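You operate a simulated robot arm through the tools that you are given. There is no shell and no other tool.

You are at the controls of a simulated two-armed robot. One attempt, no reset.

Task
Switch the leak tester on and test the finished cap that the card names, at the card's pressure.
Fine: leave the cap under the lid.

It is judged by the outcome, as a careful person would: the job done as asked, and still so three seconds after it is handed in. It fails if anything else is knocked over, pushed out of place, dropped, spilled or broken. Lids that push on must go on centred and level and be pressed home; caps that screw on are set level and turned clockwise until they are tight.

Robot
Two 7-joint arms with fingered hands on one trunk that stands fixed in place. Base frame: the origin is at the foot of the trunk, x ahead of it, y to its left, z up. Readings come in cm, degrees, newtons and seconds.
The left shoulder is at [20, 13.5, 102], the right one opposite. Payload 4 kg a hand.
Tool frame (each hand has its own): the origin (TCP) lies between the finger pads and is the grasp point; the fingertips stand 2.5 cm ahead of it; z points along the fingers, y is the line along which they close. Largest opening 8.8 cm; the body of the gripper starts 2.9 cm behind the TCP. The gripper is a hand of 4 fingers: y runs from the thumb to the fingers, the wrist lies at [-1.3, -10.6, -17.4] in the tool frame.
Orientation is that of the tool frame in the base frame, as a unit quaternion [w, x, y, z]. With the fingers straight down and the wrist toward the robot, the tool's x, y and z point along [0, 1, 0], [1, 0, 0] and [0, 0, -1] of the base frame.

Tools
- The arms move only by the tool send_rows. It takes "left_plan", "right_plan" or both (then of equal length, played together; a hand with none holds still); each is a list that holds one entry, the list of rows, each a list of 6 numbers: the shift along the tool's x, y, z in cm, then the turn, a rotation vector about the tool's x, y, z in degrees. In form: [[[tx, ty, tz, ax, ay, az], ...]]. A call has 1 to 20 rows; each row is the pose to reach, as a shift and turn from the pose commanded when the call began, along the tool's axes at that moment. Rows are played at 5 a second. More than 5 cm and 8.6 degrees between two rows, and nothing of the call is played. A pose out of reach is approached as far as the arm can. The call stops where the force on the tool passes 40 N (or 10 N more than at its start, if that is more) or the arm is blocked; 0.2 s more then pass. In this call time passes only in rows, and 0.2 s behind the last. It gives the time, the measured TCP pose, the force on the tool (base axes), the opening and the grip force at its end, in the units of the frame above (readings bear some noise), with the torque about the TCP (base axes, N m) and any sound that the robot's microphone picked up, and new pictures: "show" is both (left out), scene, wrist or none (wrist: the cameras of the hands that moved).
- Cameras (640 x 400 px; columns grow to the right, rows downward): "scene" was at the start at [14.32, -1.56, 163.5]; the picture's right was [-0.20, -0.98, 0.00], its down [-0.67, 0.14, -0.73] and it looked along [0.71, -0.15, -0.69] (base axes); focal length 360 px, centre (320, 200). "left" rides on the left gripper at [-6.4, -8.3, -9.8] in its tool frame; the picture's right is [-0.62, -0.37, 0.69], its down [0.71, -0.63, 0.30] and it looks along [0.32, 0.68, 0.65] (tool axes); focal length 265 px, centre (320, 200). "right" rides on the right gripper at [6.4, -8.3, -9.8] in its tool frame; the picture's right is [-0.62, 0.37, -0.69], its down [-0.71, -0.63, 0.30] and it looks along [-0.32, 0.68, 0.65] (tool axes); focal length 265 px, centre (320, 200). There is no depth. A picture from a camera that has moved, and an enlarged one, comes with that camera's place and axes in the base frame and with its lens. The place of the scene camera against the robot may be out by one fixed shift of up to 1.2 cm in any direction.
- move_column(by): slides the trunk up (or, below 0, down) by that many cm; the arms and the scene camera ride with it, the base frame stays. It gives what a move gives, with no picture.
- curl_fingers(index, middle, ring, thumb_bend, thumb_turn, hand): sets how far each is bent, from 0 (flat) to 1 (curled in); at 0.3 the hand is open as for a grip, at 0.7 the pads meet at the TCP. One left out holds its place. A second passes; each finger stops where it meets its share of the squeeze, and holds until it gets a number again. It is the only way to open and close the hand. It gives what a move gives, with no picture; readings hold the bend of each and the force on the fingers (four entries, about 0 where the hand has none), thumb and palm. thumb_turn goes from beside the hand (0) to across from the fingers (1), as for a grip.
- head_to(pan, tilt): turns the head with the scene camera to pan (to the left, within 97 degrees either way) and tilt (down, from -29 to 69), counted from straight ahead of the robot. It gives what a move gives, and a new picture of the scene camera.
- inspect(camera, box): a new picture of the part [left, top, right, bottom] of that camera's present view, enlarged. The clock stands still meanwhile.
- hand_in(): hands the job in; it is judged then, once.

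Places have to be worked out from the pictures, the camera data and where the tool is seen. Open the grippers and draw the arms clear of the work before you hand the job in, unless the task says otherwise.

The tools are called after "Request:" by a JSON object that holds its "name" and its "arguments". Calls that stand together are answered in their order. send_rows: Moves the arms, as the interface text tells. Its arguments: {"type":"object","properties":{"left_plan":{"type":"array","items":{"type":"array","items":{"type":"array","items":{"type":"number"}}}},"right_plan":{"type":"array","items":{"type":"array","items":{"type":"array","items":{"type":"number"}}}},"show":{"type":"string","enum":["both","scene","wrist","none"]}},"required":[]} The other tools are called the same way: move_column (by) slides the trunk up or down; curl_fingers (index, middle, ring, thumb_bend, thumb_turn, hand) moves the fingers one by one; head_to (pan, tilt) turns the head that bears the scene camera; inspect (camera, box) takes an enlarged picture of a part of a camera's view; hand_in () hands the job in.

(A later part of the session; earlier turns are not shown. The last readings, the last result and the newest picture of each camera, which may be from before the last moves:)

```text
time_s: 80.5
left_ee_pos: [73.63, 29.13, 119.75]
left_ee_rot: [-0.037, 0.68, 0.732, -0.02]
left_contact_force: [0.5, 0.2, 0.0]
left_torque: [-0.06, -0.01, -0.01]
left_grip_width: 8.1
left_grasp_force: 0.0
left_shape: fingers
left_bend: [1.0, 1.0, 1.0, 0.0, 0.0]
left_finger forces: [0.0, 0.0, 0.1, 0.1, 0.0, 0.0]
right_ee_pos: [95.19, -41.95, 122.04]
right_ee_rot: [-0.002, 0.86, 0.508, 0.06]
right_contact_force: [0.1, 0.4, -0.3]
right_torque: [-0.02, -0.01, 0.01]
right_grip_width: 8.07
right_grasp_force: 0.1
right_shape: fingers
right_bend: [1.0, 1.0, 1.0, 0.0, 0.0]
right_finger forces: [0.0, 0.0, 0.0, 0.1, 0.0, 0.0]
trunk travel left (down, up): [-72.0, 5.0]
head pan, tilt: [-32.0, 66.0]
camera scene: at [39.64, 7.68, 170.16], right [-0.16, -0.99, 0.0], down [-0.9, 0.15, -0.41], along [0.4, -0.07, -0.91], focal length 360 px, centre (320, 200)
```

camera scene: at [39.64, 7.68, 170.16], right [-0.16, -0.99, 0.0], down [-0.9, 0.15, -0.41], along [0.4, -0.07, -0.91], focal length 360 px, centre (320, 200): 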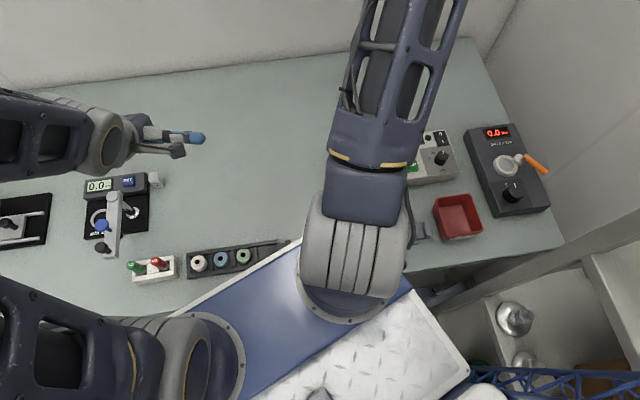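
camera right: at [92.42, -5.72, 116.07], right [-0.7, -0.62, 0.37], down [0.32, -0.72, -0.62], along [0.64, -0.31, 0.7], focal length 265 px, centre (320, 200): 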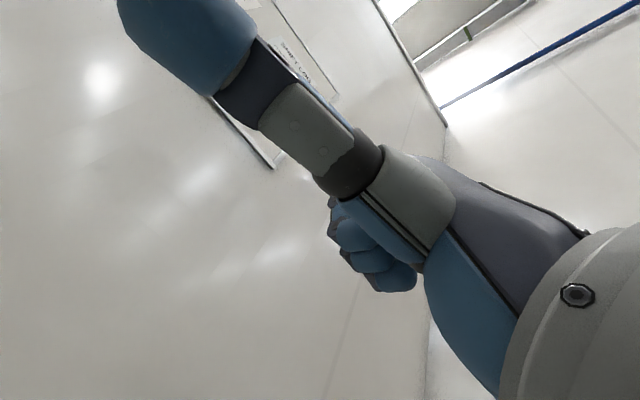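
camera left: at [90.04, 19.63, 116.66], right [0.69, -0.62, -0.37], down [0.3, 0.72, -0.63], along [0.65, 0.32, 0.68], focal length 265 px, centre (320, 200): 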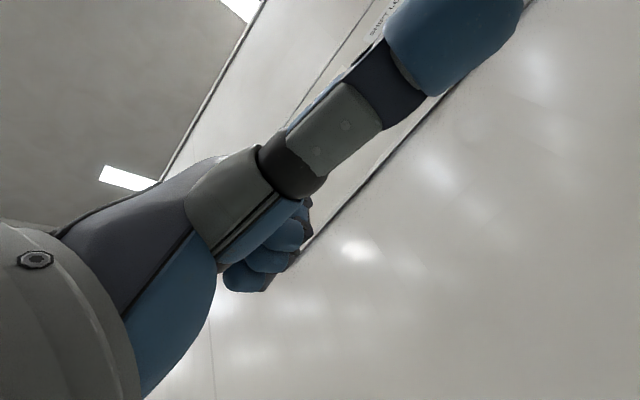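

The right arm is back on the right. I'll raise the column the rest of the way, swing the right hand a bit further right for room, and pre-shape the left hand.

Request:
{"name": "move_column", "arguments": {"by": 4.8}}

Request:
{"name": "curl_fingers", "arguments": {"hand": "left", "index": 1.0, "ring": 1.0, "middle": 0.44, "thumb_bend": 0.44, "thumb_turn": 1.0}}

Request:
{"name": "send_rows", "arguments": {"right_plan": [[[-3.75, -0.95, 1.07, 0, 0, 0], [-7.5, -1.9, 2.15, 0, 0, 0], [-11.25, -2.85, 3.2, 0, 0, 0], [-15, -3.8, 4.3, 0, 0, 0]]], "show": "scene"}}

```text
time_s: 81.5
left_ee_pos: [73.63, 29.13, 124.51]
left_ee_rot: [-0.037, 0.679, 0.733, -0.02]
left_contact_force: [0.1, 0.5, 0.5]
left_torque: [0.04, -0.03, 0.0]
left_grip_width: 8.12
left_grasp_force: 0.1
left_shape: fingers
left_bend: [1.0, 1.0, 1.0, 0.0, 0.0]
left_finger forces: [0.1, 0.1, 0.0, 0.1, 0.1, 0.0]
right_ee_pos: [95.25, -42.14, 126.87]
right_ee_rot: [-0.002, 0.861, 0.506, 0.06]
right_contact_force: [-0.2, -0.3, 0.3]
right_torque: [-0.02, -0.01, -0.01]
right_grip_width: 8.07
right_grasp_force: 0.0
right_shape: fingers
right_bend: [1.0, 1.0, 1.0, 0.0, 0.0]
right_finger forces: [0.0, 0.0, 0.0, 0.0, 0.0, 0.0]
trunk travel left (down, up): [-76.8, 0.2]
head pan, tilt: [-32.0, 66.0]
```

```text
time_s: 82.5
left_ee_pos: [73.61, 29.01, 124.55]
left_ee_rot: [-0.037, 0.679, 0.733, -0.019]
left_contact_force: [0.4, -0.3, 0.0]
left_torque: [0.0, 0.0, 0.03]
left_grip_width: 4.69
left_grasp_force: 0.1
left_shape: fingers
left_bend: [1.0, 0.44, 1.0, 0.44, 0.99]
left_finger forces: [0.1, 0.0, 0.0, 0.1, 0.0, 0.1]
right_ee_pos: [95.16, -41.9, 126.88]
right_ee_rot: [-0.001, 0.86, 0.506, 0.06]
right_contact_force: [0.5, 0.1, 0.0]
right_torque: [0.0, -0.01, -0.01]
right_grip_width: 8.08
right_grasp_force: 0.1
right_shape: fingers
right_bend: [1.0, 1.0, 1.0, 0.0, 0.0]
right_finger forces: [0.0, 0.0, 0.0, 0.0, 0.0, 0.0]
trunk travel left (down, up): [-76.8, 0.2]
head pan, tilt: [-32.0, 66.0]
```

```text
time_s: 83.5
left_ee_pos: [73.59, 29.13, 124.6]
left_ee_rot: [-0.037, 0.679, 0.733, -0.019]
left_contact_force: [0.0, 0.0, -0.4]
left_torque: [-0.03, 0.01, -0.01]
left_grip_width: 4.69
left_grasp_force: 0.0
left_shape: fingers
left_bend: [1.0, 0.44, 1.0, 0.44, 0.99]
left_finger forces: [0.1, 0.1, 0.0, 0.0, 0.0, 0.0]
right_ee_pos: [85.09, -52.92, 120.57]
right_ee_rot: [-0.002, 0.86, 0.507, 0.06]
right_contact_force: [0.9, 0.1, 0.0]
right_torque: [-0.01, 0.0, 0.02]
right_grip_width: 8.1
right_grasp_force: 0.0
right_shape: fingers
right_bend: [1.0, 1.0, 1.0, 0.0, 0.0]
right_finger forces: [0.0, 0.0, 0.1, 0.1, 0.0, 0.0]
trunk travel left (down, up): [-76.8, 0.2]
head pan, tilt: [-32.0, 66.0]
camera scene: at [39.66, 7.67, 174.96], right [-0.16, -0.99, 0.0], down [-0.9, 0.15, -0.41], along [0.4, -0.07, -0.91], focal length 360 px, centre (320, 200)
```

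scene: 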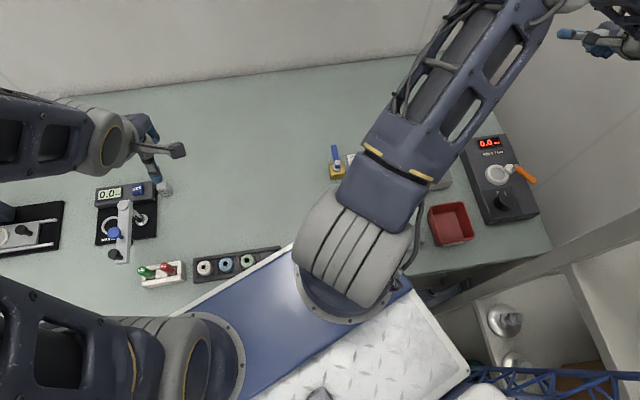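

The right arm is well aside. I'll bring the left hand in toward the cap, turning it to −50° yaw with a 30° lean, still high above the bench.

Request:
{"name": "send_rows", "arguments": {"left_plan": [[[-3.14, -0.56, 1.53, 1.16, -3.4, 6.76], [-6.28, -1.11, 3.05, 2.3, -6.75, 13.5], [-9.4, -1.67, 4.58, 3.5, -10.1, 20.3], [-12.55, -2.22, 6.1, 4.65, -13.5, 27.05], [-15.7, -2.78, 7.63, 5.8, -16.9, 33.8], [-18.8, -3.33, 9.15, 7.0, -20.25, 40.6], [-22.0, -3.9, 10.7, 8.1, -23.6, 47.3], [-25.1, -4.44, 12.2, 9.3, -27, 54.1]]], "show": "both"}}

```text
time_s: 85.2
left_ee_pos: [69.67, 21.71, 121.05]
left_ee_rot: [0.09, 0.907, 0.332, -0.243]
left_contact_force: [0.6, -0.6, -0.1]
left_torque: [-0.04, -0.01, -0.03]
left_grip_width: 4.65
left_grasp_force: 0.1
left_shape: fingers
left_bend: [1.0, 0.44, 1.0, 0.44, 0.99]
left_finger forces: [0.0, 0.0, 0.1, 0.1, 0.0, 0.0]
left hand out of reach, approached as far as the arm can: row 1, 2, 3, 4, 5, 6, 7, 8
right_ee_pos: [85.21, -52.78, 120.69]
right_ee_rot: [-0.002, 0.86, 0.506, 0.059]
right_contact_force: [0.2, 1.3, -0.8]
right_torque: [-0.03, 0.06, -0.04]
right_grip_width: 8.09
right_grasp_force: 0.0
right_shape: fingers
right_bend: [1.0, 1.0, 1.0, 0.0, 0.0]
right_finger forces: [0.1, 0.1, 0.1, 0.0, 0.1, 0.1]
trunk travel left (down, up): [-76.8, 0.2]
head pan, tilt: [-32.0, 66.0]
camera scene: at [39.71, 7.81, 174.93], right [-0.16, -0.99, 0.0], down [-0.9, 0.15, -0.41], along [0.4, -0.07, -0.91], focal length 360 px, centre (320, 200)
camera left: at [63.7, 27.73, 132.8], right [-0.91, -0.29, -0.29], down [-0.05, 0.78, -0.62], along [0.41, -0.55, -0.73], focal length 265 px, centre (320, 200)
```

scene: 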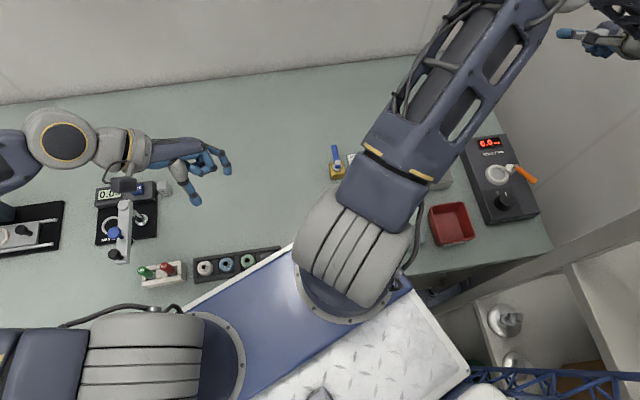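
left: 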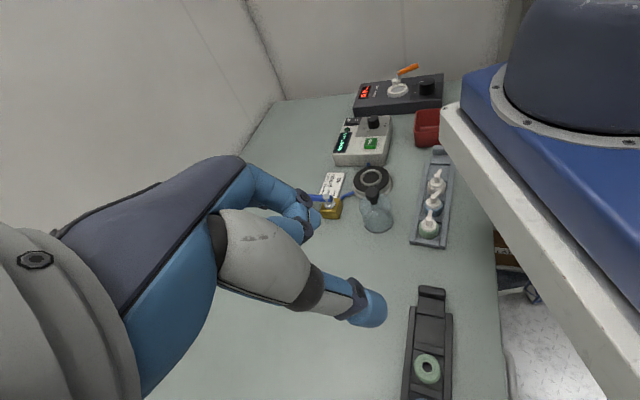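

The left camera now shows the rack clearly, and the green cap stands free in front of the trunk deck. The orientation was reached but the position fell short; I'll try stepping further right and down from here.

Request:
{"name": "send_rows", "arguments": {"left_plan": [[[-0.9, 2.3, 2.26, 0, 0, 0], [-1.85, 4.6, 4.5, 0, 0, 0], [-2.8, 6.9, 6.8, 0, 0, 0], [-3.7, 9.2, 9.05, 0, 0, 0]]], "show": "scene"}}

```text
time_s: 86.2
left_ee_pos: [69.48, 20.13, 118.47]
left_ee_rot: [0.09, 0.907, 0.332, -0.242]
left_contact_force: [-0.5, -0.1, -0.1]
left_torque: [0.02, -0.02, -0.01]
left_grip_width: 4.66
left_grasp_force: 0.0
left_shape: fingers
left_bend: [1.0, 0.44, 1.0, 0.44, 0.99]
left_finger forces: [0.0, 0.0, 0.1, 0.0, 0.1, 0.0]
left hand out of reach, approached as far as the arm can: row 1, 2, 3, 4
right_ee_pos: [85.16, -53.11, 120.65]
right_ee_rot: [-0.001, 0.861, 0.506, 0.06]
right_contact_force: [-0.3, 0.6, 0.0]
right_torque: [-0.01, 0.03, 0.04]
right_grip_width: 8.06
right_grasp_force: 0.0
right_shape: fingers
right_bend: [1.0, 1.0, 1.0, 0.0, 0.0]
right_finger forces: [0.0, 0.0, 0.1, 0.0, 0.0, 0.0]
trunk travel left (down, up): [-76.8, 0.2]
head pan, tilt: [-32.0, 66.0]
camera scene: at [39.64, 7.62, 174.95], right [-0.16, -0.99, 0.0], down [-0.9, 0.15, -0.41], along [0.4, -0.07, -0.91], focal length 360 px, centre (320, 200)
```

scene: 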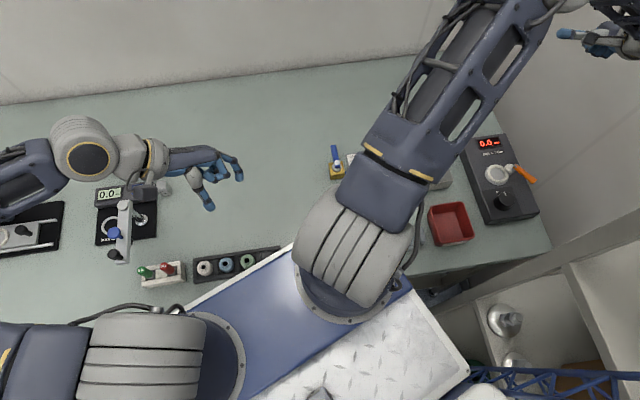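

The left arm can't fold close enough. The right arm folds naturally with its elbow forward and its hand pointing back, so I'll try the cap with the right arm. First I'll move the left arm away to the left.

Request:
{"name": "send_rows", "arguments": {"left_plan": [[[1.81, -3.35, -2.49, 0, 0, 0], [3.6, -6.7, -5.0, 0, 0, 0], [5.4, -10.05, -7.5, 0, 0, 0], [7.25, -13.4, -10, 0, 0, 0], [9.05, -16.75, -12.4, 0, 0, 0], [10.9, -20.1, -14.9, 0, 0, 0], [12.7, -23.45, -17.4, 0, 0, 0], [14.5, -26.8, -19.9, 0, 0, 0]]], "show": "scene"}}

```text
time_s: 88.0
left_ee_pos: [69.56, 54.87, 128.74]
left_ee_rot: [0.089, 0.908, 0.331, -0.242]
left_contact_force: [0.8, -0.4, 0.0]
left_torque: [0.01, 0.02, -0.02]
left_grip_width: 4.66
left_grasp_force: 0.0
left_shape: fingers
left_bend: [1.0, 0.44, 1.0, 0.44, 0.99]
left_finger forces: [0.0, 0.0, 0.0, 0.0, 0.0, 0.0]
right_ee_pos: [85.07, -53.01, 120.62]
right_ee_rot: [-0.002, 0.86, 0.507, 0.06]
right_contact_force: [-0.1, -0.4, -0.6]
right_torque: [0.0, 0.01, -0.03]
right_grip_width: 8.08
right_grasp_force: 0.2
right_shape: fingers
right_bend: [1.0, 1.0, 1.0, 0.0, 0.0]
right_finger forces: [0.0, 0.1, 0.0, 0.0, 0.0, 0.0]
trunk travel left (down, up): [-76.8, 0.2]
head pan, tilt: [-32.0, 66.0]
camera scene: at [39.63, 7.61, 174.95], right [-0.16, -0.99, 0.0], down [-0.9, 0.15, -0.41], along [0.4, -0.07, -0.91], focal length 360 px, centre (320, 200)
```

scene: 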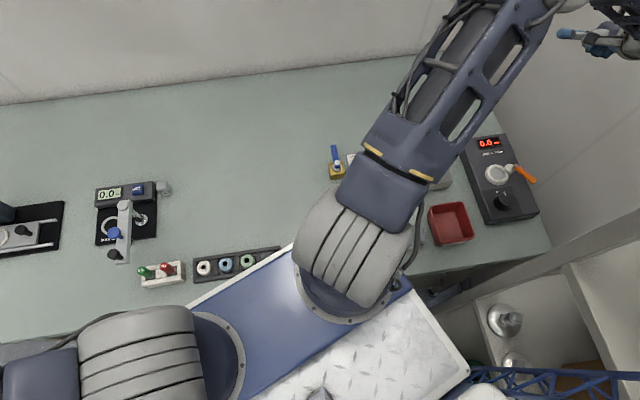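

The left arm is clear. I'll bring the right hand over the bench centre while turning its wrist clockwise, staying high.

Request:
{"name": "send_rows", "arguments": {"right_plan": [[[2.95, -1.43, 0.22, 0, 0, 7.7], [5.9, -2.86, 0.44, 0, 0, 15.4], [8.85, -4.3, 0.66, 0, 0, 23.1], [11.8, -5.7, 0.88, 0, 0, 30.8], [14.75, -7.15, 1.1, 0, 0, 38.5], [17.7, -8.6, 1.3, 0, 0, 46.2], [20.65, -10, 1.5, 0, 0, 53.9], [23.6, -11.4, 1.75, 0, 0, 61.6], [26.5, -12.9, 2, 0, 0, 69.3], [29.5, -14.3, 2.2, 0, 0, 77], [32.4, -15.7, 2.4, 0, 0, 84.7]]], "show": "scene"}}

```text
time_s: 90.5
left_ee_pos: [69.77, 54.87, 128.69]
left_ee_rot: [0.088, 0.908, 0.331, -0.243]
left_contact_force: [-0.2, -0.5, 1.1]
left_torque: [0.04, -0.05, -0.04]
left_grip_width: 4.67
left_grasp_force: 0.0
left_shape: fingers
left_bend: [1.0, 0.44, 1.0, 0.44, 0.99]
left_finger forces: [0.0, 0.0, 0.0, 0.0, 0.0, 0.0]
right_ee_pos: [74.76, -19.26, 125.9]
right_ee_rot: [-0.043, 0.977, -0.207, 0.042]
right_contact_force: [-0.1, -0.1, -1.3]
right_torque: [0.03, 0.03, 0.0]
right_grip_width: 8.11
right_grasp_force: 0.1
right_shape: fingers
right_bend: [1.0, 1.0, 1.0, 0.0, 0.0]
right_finger forces: [0.0, 0.0, 0.0, 0.0, 0.0, 0.0]
right hand out of reach, approached as far as the arm can: row 9, 10, 11
trunk travel left (down, up): [-76.8, 0.2]
head pan, tilt: [-32.0, 66.0]
camera scene: at [39.67, 7.52, 174.95], right [-0.16, -0.99, 0.0], down [-0.9, 0.15, -0.41], along [0.4, -0.06, -0.91], focal length 360 px, centre (320, 200)
```

scene: 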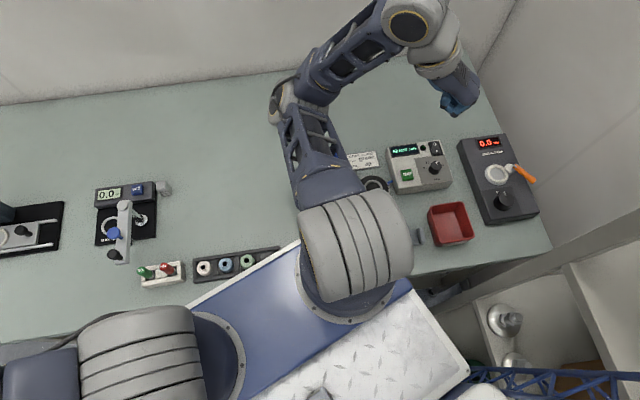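

The wrist is at −114° with the hand high. For the cap I'll grip the slim pump stem, which sits clear above the rack rails, with the hand at −160° yaw leaned 35°. I'll move toward that pose in steps and watch reachability.

Request:
{"name": "send_rows", "arguments": {"right_plan": [[[-0.84, -0.91, 1.79, 0.91, -4.3, 5.85], [-1.68, -1.83, 3.6, 1.8, -8.55, 11.7], [-2.5, -2.74, 5.4, 2.7, -12.8, 17.55], [-3.35, -3.65, 7.15, 3.65, -17.1, 23.4], [-4.2, -4.6, 8.9, 4.6, -21.4, 29.25], [-5.0, -5.5, 10.7, 5.5, -25.7, 35.1], [-5.9, -6.4, 12.5, 6.4, -29.9, 41], [-6.7, -7.3, 14.3, 7.3, -34.2, 46.8]]], "show": "both"}}

```text
time_s: 92.2
left_ee_pos: [69.67, 54.96, 128.61]
left_ee_rot: [0.087, 0.907, 0.332, -0.242]
left_contact_force: [-0.1, 0.4, 0.1]
left_torque: [0.01, 0.01, 0.02]
left_grip_width: 4.66
left_grasp_force: 0.1
left_shape: fingers
left_bend: [1.0, 0.44, 1.0, 0.44, 0.99]
left_finger forces: [0.0, 0.0, 0.1, 0.1, 0.1, 0.0]
right_ee_pos: [64.88, -11.02, 126.74]
right_ee_rot: [-0.175, 0.782, -0.545, -0.245]
right_contact_force: [-0.1, 0.8, -0.1]
right_torque: [0.01, 0.0, -0.01]
right_grip_width: 8.07
right_grasp_force: 0.2
right_shape: fingers
right_bend: [1.0, 1.0, 1.0, 0.0, 0.0]
right_finger forces: [0.0, 0.0, 0.0, 0.1, 0.1, 0.0]
right hand out of reach, approached as far as the arm can: row 1, 2, 3, 4, 5, 6, 7, 8
trunk travel left (down, up): [-76.8, 0.2]
head pan, tilt: [-32.0, 66.0]
camera scene: at [39.65, 7.64, 174.96], right [-0.16, -0.99, 0.0], down [-0.9, 0.15, -0.41], along [0.4, -0.07, -0.91], focal length 360 px, centre (320, 200)
camera right: at [76.47, -18.5, 131.24], right [-0.39, -0.03, 0.92], down [0.33, 0.93, 0.17], along [-0.86, 0.37, -0.35], focal length 265 px, centre (320, 200)
```

scene: 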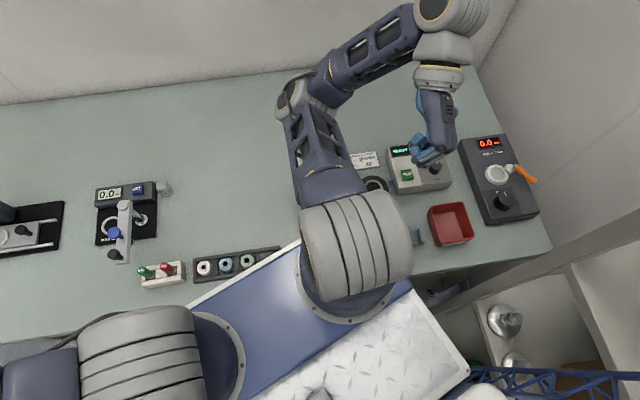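
right: 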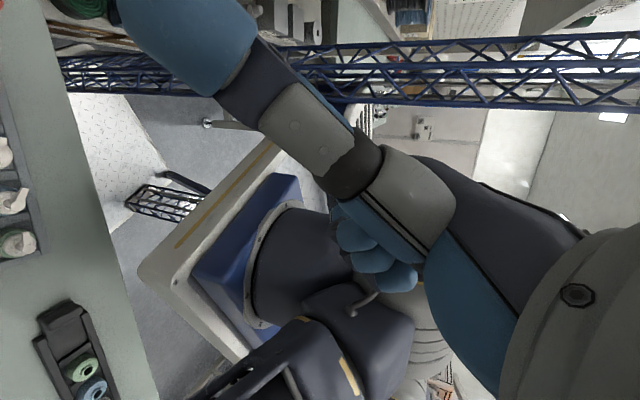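

The right arm can't get its wrist there in this elbow configuration. The mirrored elbow-up posture should work for the left arm if it comes in from stretched-forward. I'll return the right arm to its parking spot on the right first.

Request:
{"name": "send_rows", "arguments": {"right_plan": [[[2.32, -0.48, -1.26, -2.35, 1.04, -7.4], [4.64, -0.96, -2.5, -4.7, 2.08, -14.8], [6.95, -1.45, -3.8, -7.06, 3.1, -22.2], [9.3, -1.93, -5.0, -9.4, 4.2, -29.6], [11.6, -2.4, -6.3, -11.8, 5.2, -37], [13.9, -2.9, -7.55, -14.1, 6.25, -44.4], [16.2, -3.4, -8.8, -16.5, 7.3, -51.8], [18.5, -3.86, -10.1, -18.8, 8.3, -59.2], [20.9, -4.3, -11.3, -21.2, 9.4, -66.6], [23.2, -4.8, -12.6, -23.5, 10.4, -74], [25.5, -5.3, -13.85, -25.9, 11.45, -81.4], [27.8, -5.8, -15.1, -28.2, 12.5, -88.8], [30.1, -6.3, -16.4, -30.6, 13.5, -96.2], [32.4, -6.75, -17.6, -32.9, 14.6, -103.6], [34.8, -7.2, -18.9, -35.3, 15.6, -111], [37.1, -7.7, -20.2, -37.6, 16.7, -118.4], [39.4, -8.2, -21.4, -40, 17.7, -125.8]]], "show": "scene"}}

```text
time_s: 95.8
left_ee_pos: [69.7, 54.84, 128.52]
left_ee_rot: [0.089, 0.907, 0.332, -0.242]
left_contact_force: [0.7, 0.7, -0.6]
left_torque: [-0.03, 0.02, 0.0]
left_grip_width: 4.67
left_grasp_force: 0.1
left_shape: fingers
left_bend: [1.0, 0.44, 1.0, 0.44, 0.99]
left_finger forces: [0.0, 0.1, 0.0, 0.0, 0.0, 0.0]
right_ee_pos: [87.91, -49.97, 121.42]
right_ee_rot: [0.002, 0.861, 0.509, -0.004]
right_contact_force: [-0.4, 0.1, 0.5]
right_torque: [0.03, 0.0, 0.01]
right_grip_width: 8.09
right_grasp_force: 0.0
right_shape: fingers
right_bend: [1.0, 1.0, 1.0, 0.0, 0.0]
right_finger forces: [0.0, 0.0, 0.0, 0.1, 0.0, 0.1]
trunk travel left (down, up): [-76.8, 0.2]
head pan, tilt: [-32.0, 66.0]
camera scene: at [39.65, 7.68, 174.96], right [-0.16, -0.99, 0.0], down [-0.9, 0.15, -0.41], along [0.4, -0.07, -0.91], focal length 360 px, centre (320, 200)
```

scene: 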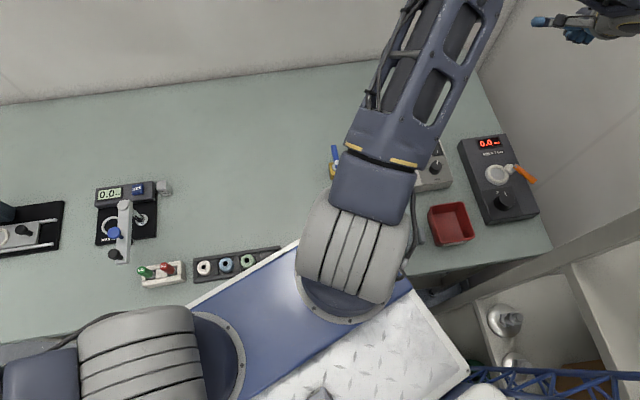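

The right arm is parked. Now I'll send the left hand out forward with a neutral orientation so the elbow comes up.

Request:
{"name": "send_rows", "arguments": {"left_plan": [[[0.09, 4.35, 0.2, -0.78, 2.25, -4.5], [0.18, 8.7, 0.4, -1.55, 4.5, -9], [0.27, 13, 0.6, -2.3, 6.75, -13.5], [0.37, 17.3, 0.8, -3.1, 9, -18], [0.46, 21.7, 1.0, -3.9, 11.25, -22.5], [0.55, 26, 1.2, -4.65, 13.5, -27], [0.64, 30.3, 1.4, -5.4, 15.75, -31.6], [0.73, 34.7, 1.6, -6.2, 18, -36], [0.83, 39, 1.8, -7, 20.25, -40.6], [0.92, 43.3, 2.0, -7.75, 22.5, -45], [1.0, 47.7, 2.2, -8.5, 24.75, -49.6], [1.1, 52, 2.4, -9.3, 27, -54.1]]], "show": "scene"}}

```text
time_s: 98.7
left_ee_pos: [96.25, 4.05, 149.66]
left_ee_rot: [0.152, 0.749, 0.645, 0.021]
left_contact_force: [-0.6, 0.4, -0.1]
left_torque: [-0.03, -0.04, 0.01]
left_grip_width: 4.65
left_grasp_force: 0.0
left_shape: fingers
left_bend: [1.0, 0.44, 1.0, 0.44, 0.99]
left_finger forces: [0.1, 0.0, 0.0, 0.1, 0.0, 0.1]
left hand out of reach, approached as far as the arm can: row 7, 8, 9, 10, 11
right_ee_pos: [87.72, -49.91, 121.51]
right_ee_rot: [0.004, 0.862, 0.507, -0.004]
right_contact_force: [-0.8, -0.1, 1.1]
right_torque: [0.01, -0.02, 0.03]
right_grip_width: 8.09
right_grasp_force: 0.0
right_shape: fingers
right_bend: [1.0, 1.0, 1.0, 0.0, 0.0]
right_finger forces: [0.0, 0.0, 0.1, 0.0, 0.1, 0.1]
trunk travel left (down, up): [-76.8, 0.2]
head pan, tilt: [-32.0, 66.0]
stopped in row 12 (left hand): the arm was blocked; the commanded pose is now the measured one
camera scene: at [39.43, 7.78, 174.96], right [-0.16, -0.99, 0.0], down [-0.9, 0.15, -0.41], along [0.4, -0.07, -0.91], focal length 360 px, centre (320, 200)
```

scene: 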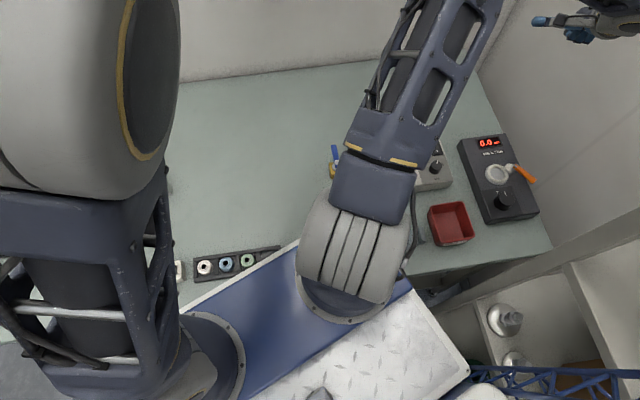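

The left elbow is now up, which is the configuration I wanted. I'll lower and retract the left hand gradually while levelling it.

Request:
{"name": "send_rows", "arguments": {"left_plan": [[[0.97, -2.13, 3.1, 2.3, 1.06, 2.34], [1.94, -4.26, 6.2, 4.6, 2.1, 4.7], [2.9, -6.4, 9.3, 6.9, 3.2, 7.0], [3.9, -8.5, 12.5, 9.2, 4.2, 9.4], [4.86, -10.6, 15.6, 11.5, 5.3, 11.7], [5.8, -12.8, 18.7, 13.8, 6.3, 14], [6.8, -14.9, 21.8, 16.1, 7.4, 16.4]]], "show": "both"}}

```text
time_s: 100.2
left_ee_pos: [88.29, 7.88, 123.7]
left_ee_rot: [-0.003, 0.844, 0.536, 0.0]
left_contact_force: [0.3, -0.4, -0.7]
left_torque: [0.01, 0.02, 0.03]
left_grip_width: 4.65
left_grasp_force: 0.2
left_shape: fingers
left_bend: [1.0, 0.44, 1.0, 0.44, 0.99]
left_finger forces: [0.0, 0.1, 0.1, 0.0, 0.0, 0.0]
right_ee_pos: [87.79, -50.02, 121.49]
right_ee_rot: [0.002, 0.862, 0.508, -0.004]
right_contact_force: [-0.4, 0.7, 0.8]
right_torque: [0.02, -0.02, 0.02]
right_grip_width: 8.09
right_grasp_force: 0.0
right_shape: fingers
right_bend: [1.0, 1.0, 1.0, 0.0, 0.0]
right_finger forces: [0.0, 0.0, 0.1, 0.0, 0.1, 0.0]
trunk travel left (down, up): [-76.8, 0.2]
head pan, tilt: [-32.0, 66.0]
camera scene: at [39.62, 7.61, 174.96], right [-0.16, -0.99, 0.0], down [-0.9, 0.15, -0.41], along [0.4, -0.07, -0.91], focal length 360 px, centre (320, 200)
camera left: at [78.04, 5.63, 133.57], right [-0.6, -0.4, -0.69], down [-0.27, 0.92, -0.3], along [0.75, 0.01, -0.66], focal length 265 px, centre (320, 200)
```

scene: 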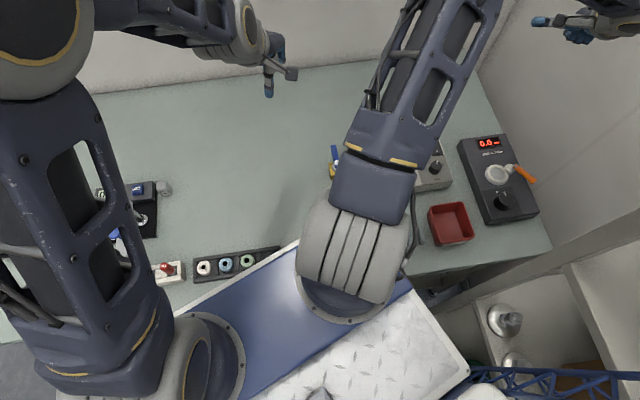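
left: 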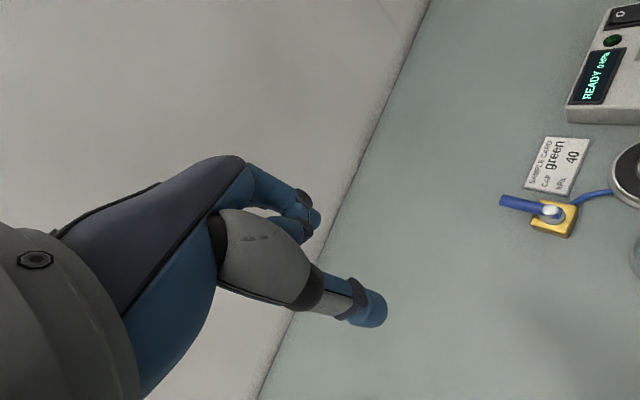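

The left elbow is up and the hand is level at (88,8,124). I'll come in over the cap along the leaned approach direction, and check that the pose is reached.

Request:
{"name": "send_rows", "arguments": {"left_plan": [[[-1.36, -1.93, 2.39, 0.93, -4.2, 3.46], [-2.7, -3.86, 4.8, 1.86, -8.4, 6.9], [-4.1, -5.8, 7.2, 2.8, -12.6, 10.4], [-5.46, -7.7, 9.5, 3.7, -16.9, 13.9], [-6.8, -9.6, 11.9, 4.6, -21.1, 17.3], [-8.2, -11.6, 14.3, 5.6, -25.3, 20.8], [-9.55, -13.5, 16.7, 6.5, -29.5, 24.25]]], "show": "both"}}

```text
time_s: 101.8
left_ee_pos: [71.73, 5.26, 107.1]
left_ee_rot: [0.085, 0.907, 0.331, -0.245]
left_contact_force: [0.5, -0.8, -0.2]
left_torque: [0.0, 0.0, -0.03]
left_grip_width: 4.69
left_grasp_force: 0.1
left_shape: fingers
left_bend: [1.0, 0.44, 1.0, 0.44, 0.99]
left_finger forces: [0.0, 0.0, 0.0, 0.0, 0.1, 0.0]
right_ee_pos: [87.8, -50.0, 121.41]
right_ee_rot: [0.001, 0.861, 0.508, -0.004]
right_contact_force: [0.6, -0.3, -0.2]
right_torque: [0.02, -0.03, 0.0]
right_grip_width: 8.08
right_grasp_force: 0.0
right_shape: fingers
right_bend: [1.0, 1.0, 1.0, 0.0, 0.0]
right_finger forces: [0.0, 0.1, 0.0, 0.0, 0.0, 0.0]
trunk travel left (down, up): [-76.8, 0.2]
head pan, tilt: [-32.0, 66.0]
camera scene: at [39.63, 7.59, 174.96], right [-0.16, -0.99, 0.0], down [-0.9, 0.15, -0.41], along [0.4, -0.07, -0.91], focal length 360 px, centre (320, 200)
camera left: at [65.96, 11.22, 118.9], right [-0.91, -0.28, -0.29], down [-0.05, 0.79, -0.62], along [0.4, -0.55, -0.73], focal length 265 px, centre (320, 200)
```

scene: 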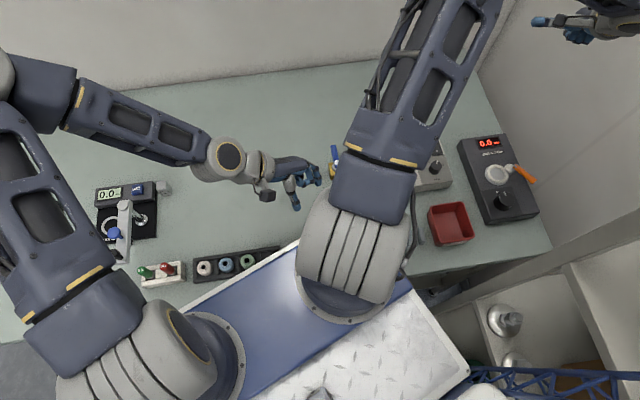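
left: 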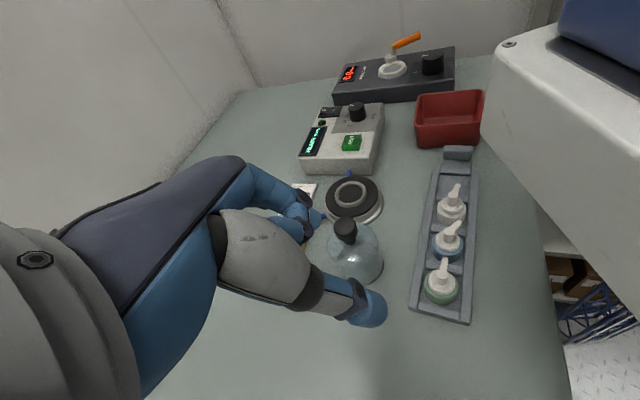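

The pose was reached exactly, and this camera sees the cap, bell and platform. I'll zoom to locate the green cap and bell precisely.

Request:
{"name": "inspect", "arguments": {"camera": "left", "box": [400, 240, 480, 330]}}

Request:
{"name": "inspect", "arguments": {"camera": "left", "box": [290, 160, 480, 340]}}

```text
4.44 times, centred on (440, 285) of left
camera zoom: at [65.96, 11.22, 118.9], right [-0.91, -0.28, -0.29], down [-0.05, 0.79, -0.62], along [0.4, -0.55, -0.73], focal length 1180 px, centre (-213, -178)
```

zoom: 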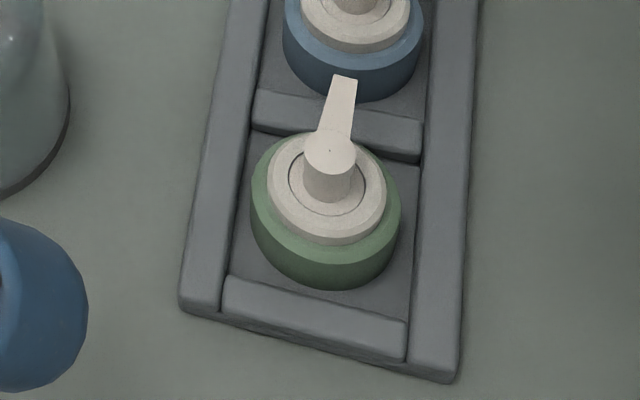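

```text
2.22 times, centred on (385, 250) of left
camera zoom: at [65.96, 11.22, 118.9], right [-0.91, -0.28, -0.29], down [-0.05, 0.79, -0.62], along [0.4, -0.55, -0.73], focal length 590 px, centre (176, 89)
```

zoom: 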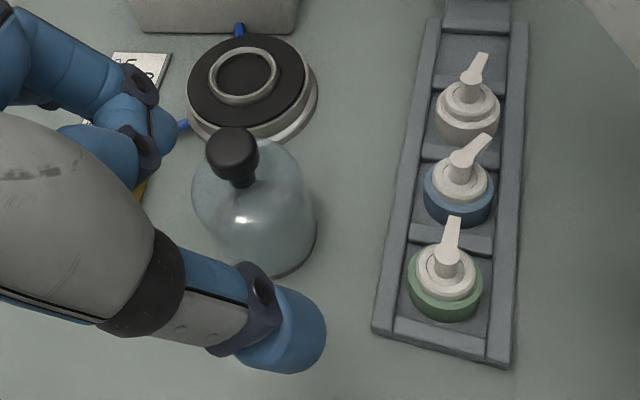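

Cap stem is at about (64.9,-1.1), and the approach is almost exactly along the tool axis. I'll advance 11 cm and check the alignment.

Request:
{"name": "send_rows", "arguments": {"left_plan": [[[0.05, 0.15, 3, 0, 0, 0], [0.1, 0.3, 6, 0, 0, 0], [0.15, 0.45, 9, 0, 0, 0], [0.2, 0.6, 11, 0, 0, 0], [0.2, 0.6, 11, 0, 0, 0]]], "show": "wrist"}}

Request:
{"name": "inspect", "arguments": {"camera": "left", "box": [250, 180, 450, 330]}}

```text
time_s: 103.0
left_ee_pos: [68.11, 1.41, 97.27]
left_ee_rot: [0.085, 0.907, 0.332, -0.243]
left_contact_force: [0.4, 0.1, 0.3]
left_torque: [0.04, 0.0, -0.01]
left_grip_width: 4.66
left_grasp_force: 0.1
left_shape: fingers
left_bend: [1.0, 0.44, 1.0, 0.44, 0.99]
left_finger forces: [0.1, 0.1, 0.1, 0.0, 0.1, 0.0]
right_ee_pos: [87.97, -49.89, 121.59]
right_ee_rot: [0.002, 0.862, 0.507, -0.004]
right_contact_force: [0.6, -0.2, -0.1]
right_torque: [0.01, -0.03, -0.02]
right_grip_width: 8.05
right_grasp_force: 0.1
right_shape: fingers
right_bend: [1.0, 1.0, 1.0, 0.0, 0.0]
right_finger forces: [0.0, 0.0, 0.0, 0.0, 0.0, 0.0]
trunk travel left (down, up): [-76.8, 0.2]
head pan, tilt: [-32.0, 66.0]
camera left: at [62.27, 7.22, 109.05], right [-0.91, -0.29, -0.29], down [-0.05, 0.79, -0.62], along [0.4, -0.55, -0.73], focal length 265 px, centre (320, 200)
```

left: 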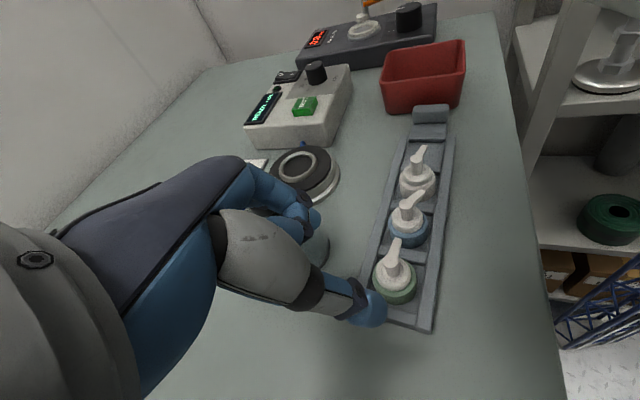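

```text
2.67 times, centred on (350, 255) of left
camera zoom: at [62.27, 7.22, 109.05], right [-0.91, -0.29, -0.29], down [-0.05, 0.79, -0.62], along [0.4, -0.55, -0.73], focal length 708 px, centre (240, 53)
```

zoom: 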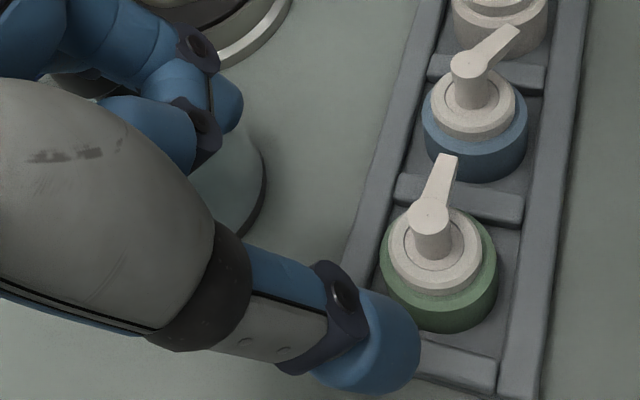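

Measured stem position agrees: (64.92,-1.08). I'll continue to near the final depth.

Request:
{"name": "send_rows", "arguments": {"left_plan": [[[-0.05, -0.03, 2, 0, 0, 0], [-0.1, -0.06, 4, 0, 0, 0], [-0.17, -0.09, 5.5, 0, 0, 0], [-0.17, -0.09, 5.5, 0, 0, 0]]], "show": "none"}}

Request:
{"name": "inspect", "arguments": {"camera": "left", "box": [250, 160, 450, 310]}}

Request:
{"name": "inspect", "arguments": {"camera": "scene", "box": [220, 130, 400, 270]}}

```text
time_s: 103.6
left_ee_pos: [68.17, 0.71, 94.44]
left_ee_rot: [0.09, 0.904, 0.345, -0.234]
left_contact_force: [-0.4, 0.4, 0.2]
left_torque: [-0.07, 0.07, -0.08]
left_grip_width: 4.65
left_grasp_force: 0.0
left_shape: fingers
left_bend: [1.0, 0.44, 1.0, 0.44, 0.99]
left_finger forces: [0.0, 0.0, 0.0, 0.0, 0.0, 0.1]
right_ee_pos: [87.92, -49.85, 121.39]
right_ee_rot: [0.001, 0.862, 0.507, -0.003]
right_contact_force: [0.3, -0.7, 0.6]
right_torque: [-0.02, -0.02, -0.03]
right_grip_width: 8.05
right_grasp_force: 0.0
right_shape: fingers
right_bend: [1.0, 1.0, 1.0, 0.0, 0.0]
right_finger forces: [0.0, 0.1, 0.0, 0.1, 0.1, 0.1]
trunk travel left (down, up): [-76.8, 0.2]
head pan, tilt: [-32.0, 66.0]
stopped in row 2 (left hand): the force on the tool passed its limit at 167 N (the readings are from after the stop); the commanded pose is now the measured one
```

```text
2.67 times, centred on (350, 235) of left
camera zoom: at [62.01, 6.39, 106.23], right [-0.9, -0.31, -0.3], down [-0.06, 0.79, -0.61], along [0.43, -0.53, -0.73], focal length 708 px, centre (240, 107)
```

zoom: 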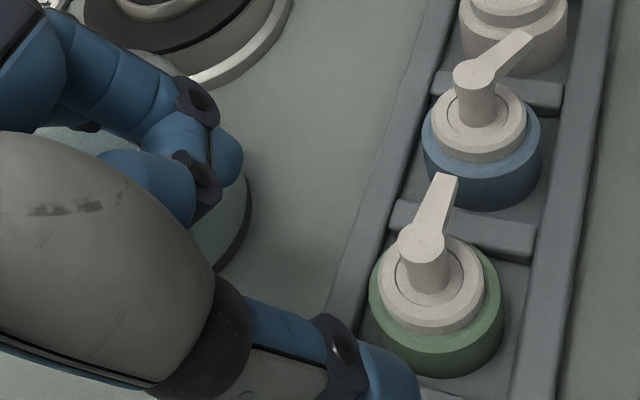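

```text
2.86 times, centred on (310, 200) of scene
camera zoom: at [39.63, 7.63, 174.96], right [-0.16, -0.99, 0.0], down [-0.9, 0.15, -0.41], along [0.4, -0.07, -0.91], focal length 1030 px, centre (349, 200)
```

zoom: 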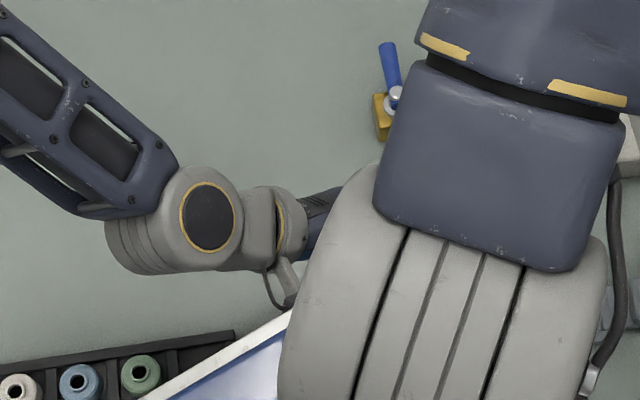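

Something rigid stopped the hand at 167 N, most likely the left camera boom or hand against the trunk deck edge; nothing on the bench moved. I'll back off, increase the lean to 45° so the wrist side moves away from the deck, and approach again in small steps.

Request:
{"name": "send_rows", "arguments": {"left_plan": [[[0.4, -0.1, -1.8, 0, 0, 0], [0.8, -0.3, -3.5, 0.3, -5, 0.45], [1.2, -0.45, -4.5, 0.7, -10.5, 0.9], [1.52, -0.6, -5.26, 1.1, -15.9, 1.4], [1.52, -0.6, -5.26, 1.1, -15.9, 1.4]]], "show": "both"}}

Request:
{"name": "inspect", "arguments": {"camera": "scene", "box": [230, 140, 350, 240]}}

```text
time_s: 104.8
left_ee_pos: [70.59, 3.82, 98.37]
left_ee_rot: [0.13, 0.868, 0.316, -0.361]
left_contact_force: [1.4, -0.1, -0.2]
left_torque: [-0.01, 0.0, 0.03]
left_grip_width: 4.65
left_grasp_force: 0.1
left_shape: fingers
left_bend: [1.0, 0.44, 1.0, 0.44, 0.99]
left_finger forces: [0.1, 0.0, 0.0, 0.1, 0.0, 0.0]
right_ee_pos: [87.97, -50.01, 121.33]
right_ee_rot: [0.001, 0.862, 0.507, -0.004]
right_contact_force: [0.2, 0.2, -0.1]
right_torque: [0.0, -0.01, -0.03]
right_grip_width: 8.08
right_grasp_force: 0.0
right_shape: fingers
right_bend: [1.0, 1.0, 1.0, 0.0, 0.0]
right_finger forces: [0.0, 0.1, 0.1, 0.0, 0.1, 0.0]
trunk travel left (down, up): [-76.8, 0.2]
head pan, tilt: [-32.0, 66.0]
camera scene: at [39.65, 7.62, 174.96], right [-0.16, -0.99, 0.0], down [-0.9, 0.15, -0.41], along [0.4, -0.07, -0.91], focal length 360 px, centre (320, 200)
camera left: at [67.0, 11.71, 109.87], right [-0.95, -0.31, -0.05], down [-0.18, 0.67, -0.72], along [0.26, -0.67, -0.69], focal length 265 px, centre (320, 200)
```

scene: 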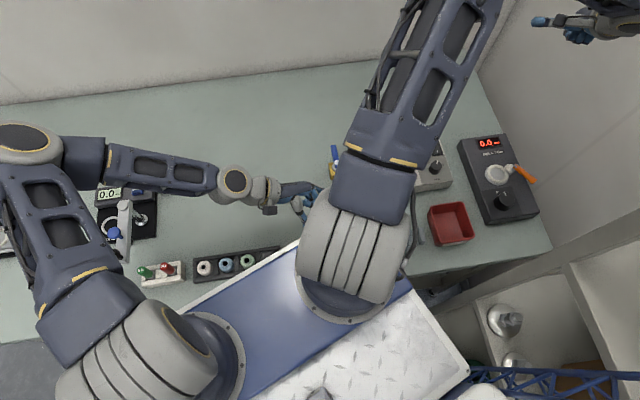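
left: 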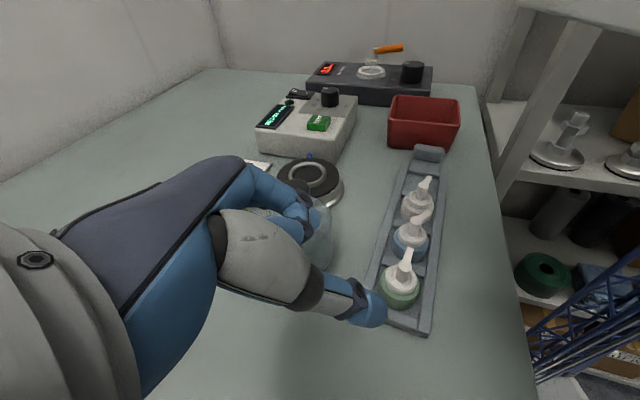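

```text
4.00 times, centred on (290, 190) of scene
camera zoom: at [39.65, 7.62, 174.96], right [-0.16, -0.99, 0.0], down [-0.9, 0.15, -0.41], along [0.4, -0.07, -0.91], focal length 1442 px, centre (440, 240)
```

zoom: 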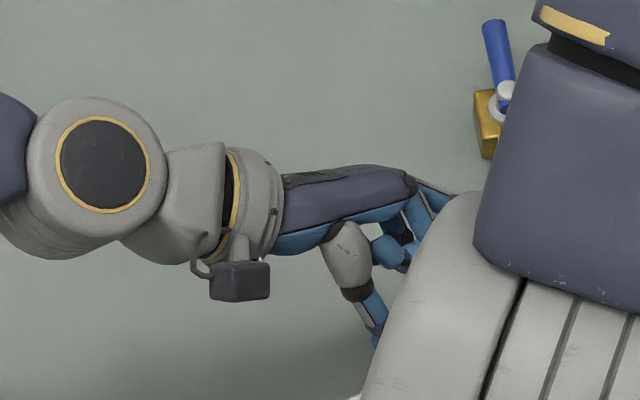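

The close view shows the hand passing under the right drum with the camera box just left of it. I'll approach with 0.7 cm rows so any contact stays gentle.

Request:
{"name": "send_rows", "arguments": {"left_plan": [[[0, 0, 0.7, 0, 0, 0], [0, 0, 1.4, 0, 0, 0], [0, 0, 2.1, 0, 0, 0], [0, 0, 2.8, 0, 0, 0], [0, 0, 3.5, 0, 0, 0], [0, 0, 4.2, 0, 0, 0], [0, 0, 4.9, 0, 0, 0], [0, 0, 5.5, 0, 0, 0]]], "show": "wrist"}}

Request:
{"name": "inspect", "arguments": {"camera": "left", "box": [270, 180, 450, 330]}}

```text
time_s: 106.6
left_ee_pos: [67.67, 1.37, 94.33]
left_ee_rot: [0.13, 0.868, 0.316, -0.359]
left_contact_force: [0.5, -0.5, -1.0]
left_torque: [0.02, 0.01, -0.03]
left_grip_width: 4.66
left_grasp_force: 0.0
left_shape: fingers
left_bend: [1.0, 0.44, 1.0, 0.44, 0.99]
left_finger forces: [0.0, 0.1, 0.0, 0.1, 0.0, 0.1]
right_ee_pos: [87.77, -50.01, 121.42]
right_ee_rot: [0.002, 0.862, 0.507, -0.004]
right_contact_force: [0.5, 0.1, 0.4]
right_torque: [0.0, 0.02, 0.02]
right_grip_width: 8.07
right_grasp_force: 0.1
right_shape: fingers
right_bend: [1.0, 1.0, 1.0, 0.0, 0.0]
right_finger forces: [0.0, 0.0, 0.0, 0.0, 0.0, 0.1]
trunk travel left (down, up): [-76.8, 0.2]
head pan, tilt: [-32.0, 66.0]
camera left: at [64.24, 9.28, 105.97], right [-0.95, -0.31, -0.05], down [-0.18, 0.67, -0.72], along [0.26, -0.67, -0.69], focal length 265 px, centre (320, 200)
```

left: 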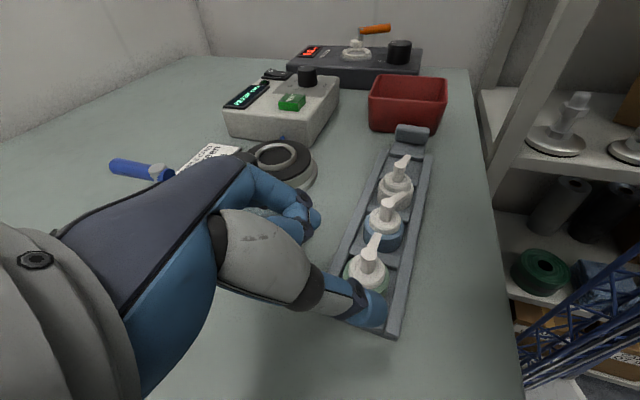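

```text
2.67 times, centred on (360, 255) of left
camera zoom: at [64.24, 9.28, 105.97], right [-0.95, -0.31, -0.05], down [-0.18, 0.67, -0.72], along [0.26, -0.67, -0.69], focal length 708 px, centre (213, 53)
```

zoom: 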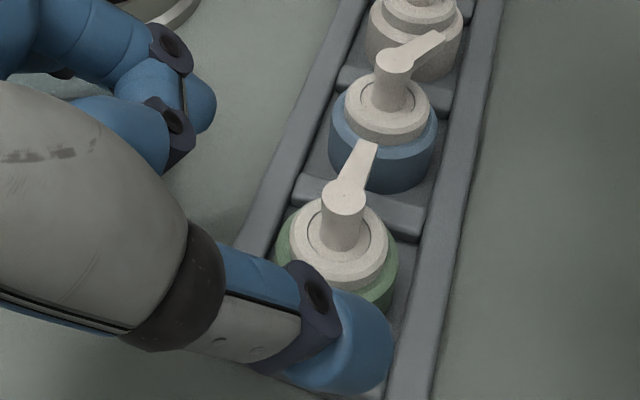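

No contact this time. The remaining approach is 3.4 cm along the tool axis; I'll go slowly.

Request:
{"name": "send_rows", "arguments": {"left_plan": [[[0, 0.05, 0.7, 0, 0, 0], [0, 0.1, 1.4, 0, 0, 0], [0, 0.1, 2.1, 0, 0, 0], [0, 0.1, 2.7, 0, 0, 0], [0, 0.1, 3.1, 0, 0, 0], [0, 0.1, 3.4, 0, 0, 0]]], "show": "wrist"}}

Request:
{"name": "inspect", "arguments": {"camera": "left", "box": [250, 180, 410, 310]}}

```text
time_s: 108.0
left_ee_pos: [65.81, -0.38, 91.99]
left_ee_rot: [0.13, 0.868, 0.317, -0.359]
left_contact_force: [-0.9, -0.4, 0.4]
left_torque: [0.0, 0.02, 0.0]
left_grip_width: 4.68
left_grasp_force: 0.1
left_shape: fingers
left_bend: [1.0, 0.44, 1.0, 0.44, 0.99]
left_finger forces: [0.1, 0.1, 0.1, 0.0, 0.1, 0.0]
right_ee_pos: [87.75, -49.92, 121.37]
right_ee_rot: [0.002, 0.861, 0.508, -0.004]
right_contact_force: [-0.6, -0.7, -0.1]
right_torque: [0.03, 0.05, -0.02]
right_grip_width: 8.08
right_grasp_force: 0.0
right_shape: fingers
right_bend: [1.0, 1.0, 1.0, 0.0, 0.0]
right_finger forces: [0.0, 0.0, 0.0, 0.0, 0.0, 0.0]
trunk travel left (down, up): [-76.8, 0.2]
head pan, tilt: [-32.0, 66.0]
camera left: at [62.43, 7.52, 103.51], right [-0.95, -0.31, -0.05], down [-0.18, 0.67, -0.72], along [0.26, -0.67, -0.69], focal length 265 px, centre (320, 200)
```

left: 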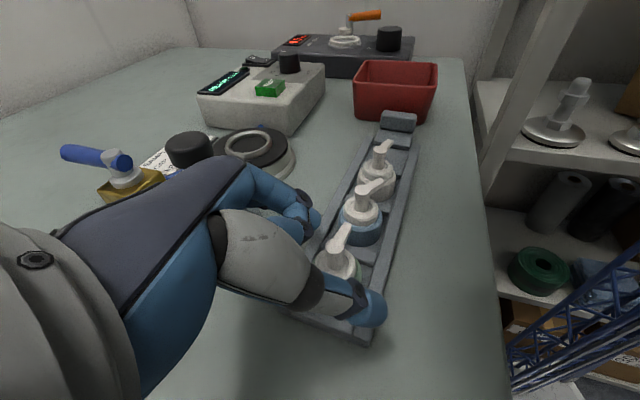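

```text
3.08 times, centred on (330, 245) of left
camera zoom: at [62.43, 7.52, 103.51], right [-0.95, -0.31, -0.05], down [-0.18, 0.67, -0.72], along [0.26, -0.67, -0.69], focal length 817 px, centre (289, 62)
```

zoom: 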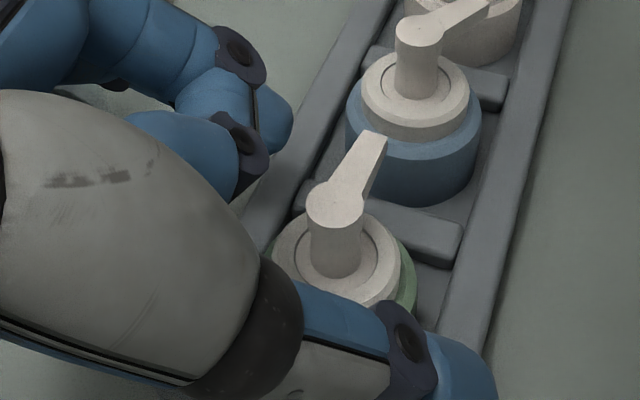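

No contact and the cap sits between thumb and middle finger. I'll close them on it.

Request:
{"name": "curl_fingers", "arguments": {"hand": "left", "middle": 0.54, "thumb_bend": 0.54}}

Request:
{"name": "inspect", "arguments": {"camera": "left", "box": [250, 180, 410, 310]}}

```text
time_s: 109.0
left_ee_pos: [65.97, -0.52, 92.01]
left_ee_rot: [0.13, 0.868, 0.317, -0.359]
left_contact_force: [-0.1, 0.9, -0.2]
left_torque: [0.0, 0.03, 0.04]
left_grip_width: 4.24
left_grasp_force: 0.1
left_shape: fingers
left_bend: [1.0, 0.54, 1.0, 0.54, 1.0]
left_finger forces: [0.0, 0.0, 0.0, 0.1, 0.0, 0.0]
right_ee_pos: [87.96, -50.03, 121.28]
right_ee_rot: [0.001, 0.862, 0.507, -0.004]
right_contact_force: [-0.6, -0.6, 0.0]
right_torque: [0.05, 0.01, -0.03]
right_grip_width: 8.08
right_grasp_force: 0.0
right_shape: fingers
right_bend: [1.0, 1.0, 1.0, 0.0, 0.0]
right_finger forces: [0.0, 0.0, 0.0, 0.1, 0.0, 0.0]
trunk travel left (down, up): [-76.8, 0.2]
head pan, tilt: [-32.0, 66.0]
```

```text
3.08 times, centred on (330, 245) of left
camera zoom: at [62.43, 7.53, 103.52], right [-0.95, -0.31, -0.05], down [-0.18, 0.67, -0.72], along [0.26, -0.67, -0.69], focal length 817 px, centre (289, 62)
```

zoom: 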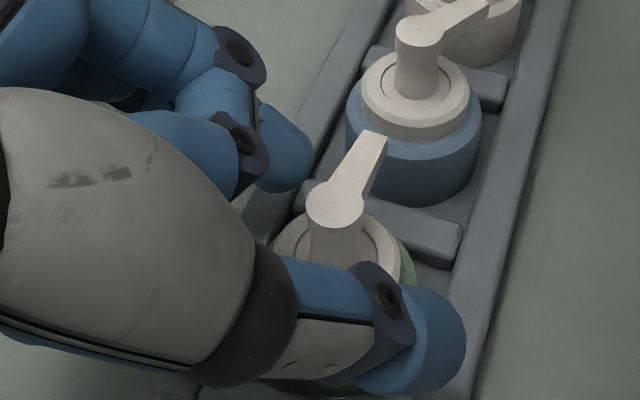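

Still no contact at 0.54. I'll close further.

Request:
{"name": "curl_fingers", "arguments": {"hand": "left", "middle": 0.64, "thumb_bend": 0.64}}

Request:
{"name": "inspect", "arguments": {"camera": "left", "box": [250, 180, 410, 310]}}

```text
time_s: 110.0
left_ee_pos: [65.94, -0.43, 91.94]
left_ee_rot: [0.129, 0.868, 0.316, -0.359]
left_contact_force: [0.5, 0.3, 1.1]
left_torque: [-0.02, 0.01, -0.02]
left_grip_width: 3.86
left_grasp_force: 0.1
left_shape: fingers
left_bend: [1.0, 0.64, 1.0, 0.64, 1.0]
left_finger forces: [0.0, 0.3, 0.1, 0.0, 0.1, 0.0]
right_ee_pos: [87.87, -49.94, 121.38]
right_ee_rot: [0.001, 0.861, 0.508, -0.004]
right_contact_force: [0.4, -0.9, 0.1]
right_torque: [0.0, 0.02, -0.01]
right_grip_width: 8.09
right_grasp_force: 0.1
right_shape: fingers
right_bend: [1.0, 1.0, 1.0, 0.0, 0.0]
right_finger forces: [0.0, 0.1, 0.0, 0.0, 0.1, 0.0]
trunk travel left (down, up): [-76.8, 0.2]
head pan, tilt: [-32.0, 66.0]
```

```text
3.08 times, centred on (330, 245) of left
camera zoom: at [62.43, 7.53, 103.52], right [-0.95, -0.31, -0.05], down [-0.18, 0.67, -0.72], along [0.26, -0.67, -0.69], focal length 817 px, centre (289, 62)
```

zoom: 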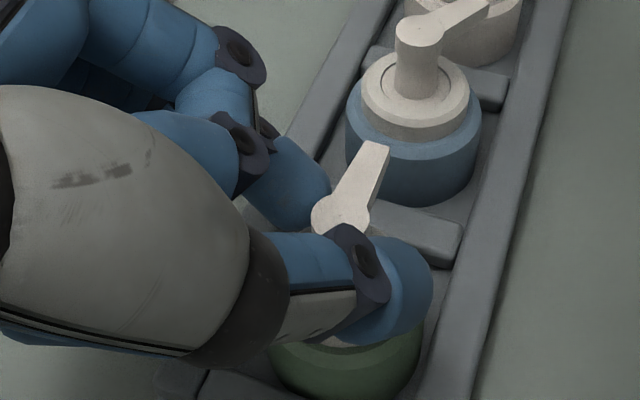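

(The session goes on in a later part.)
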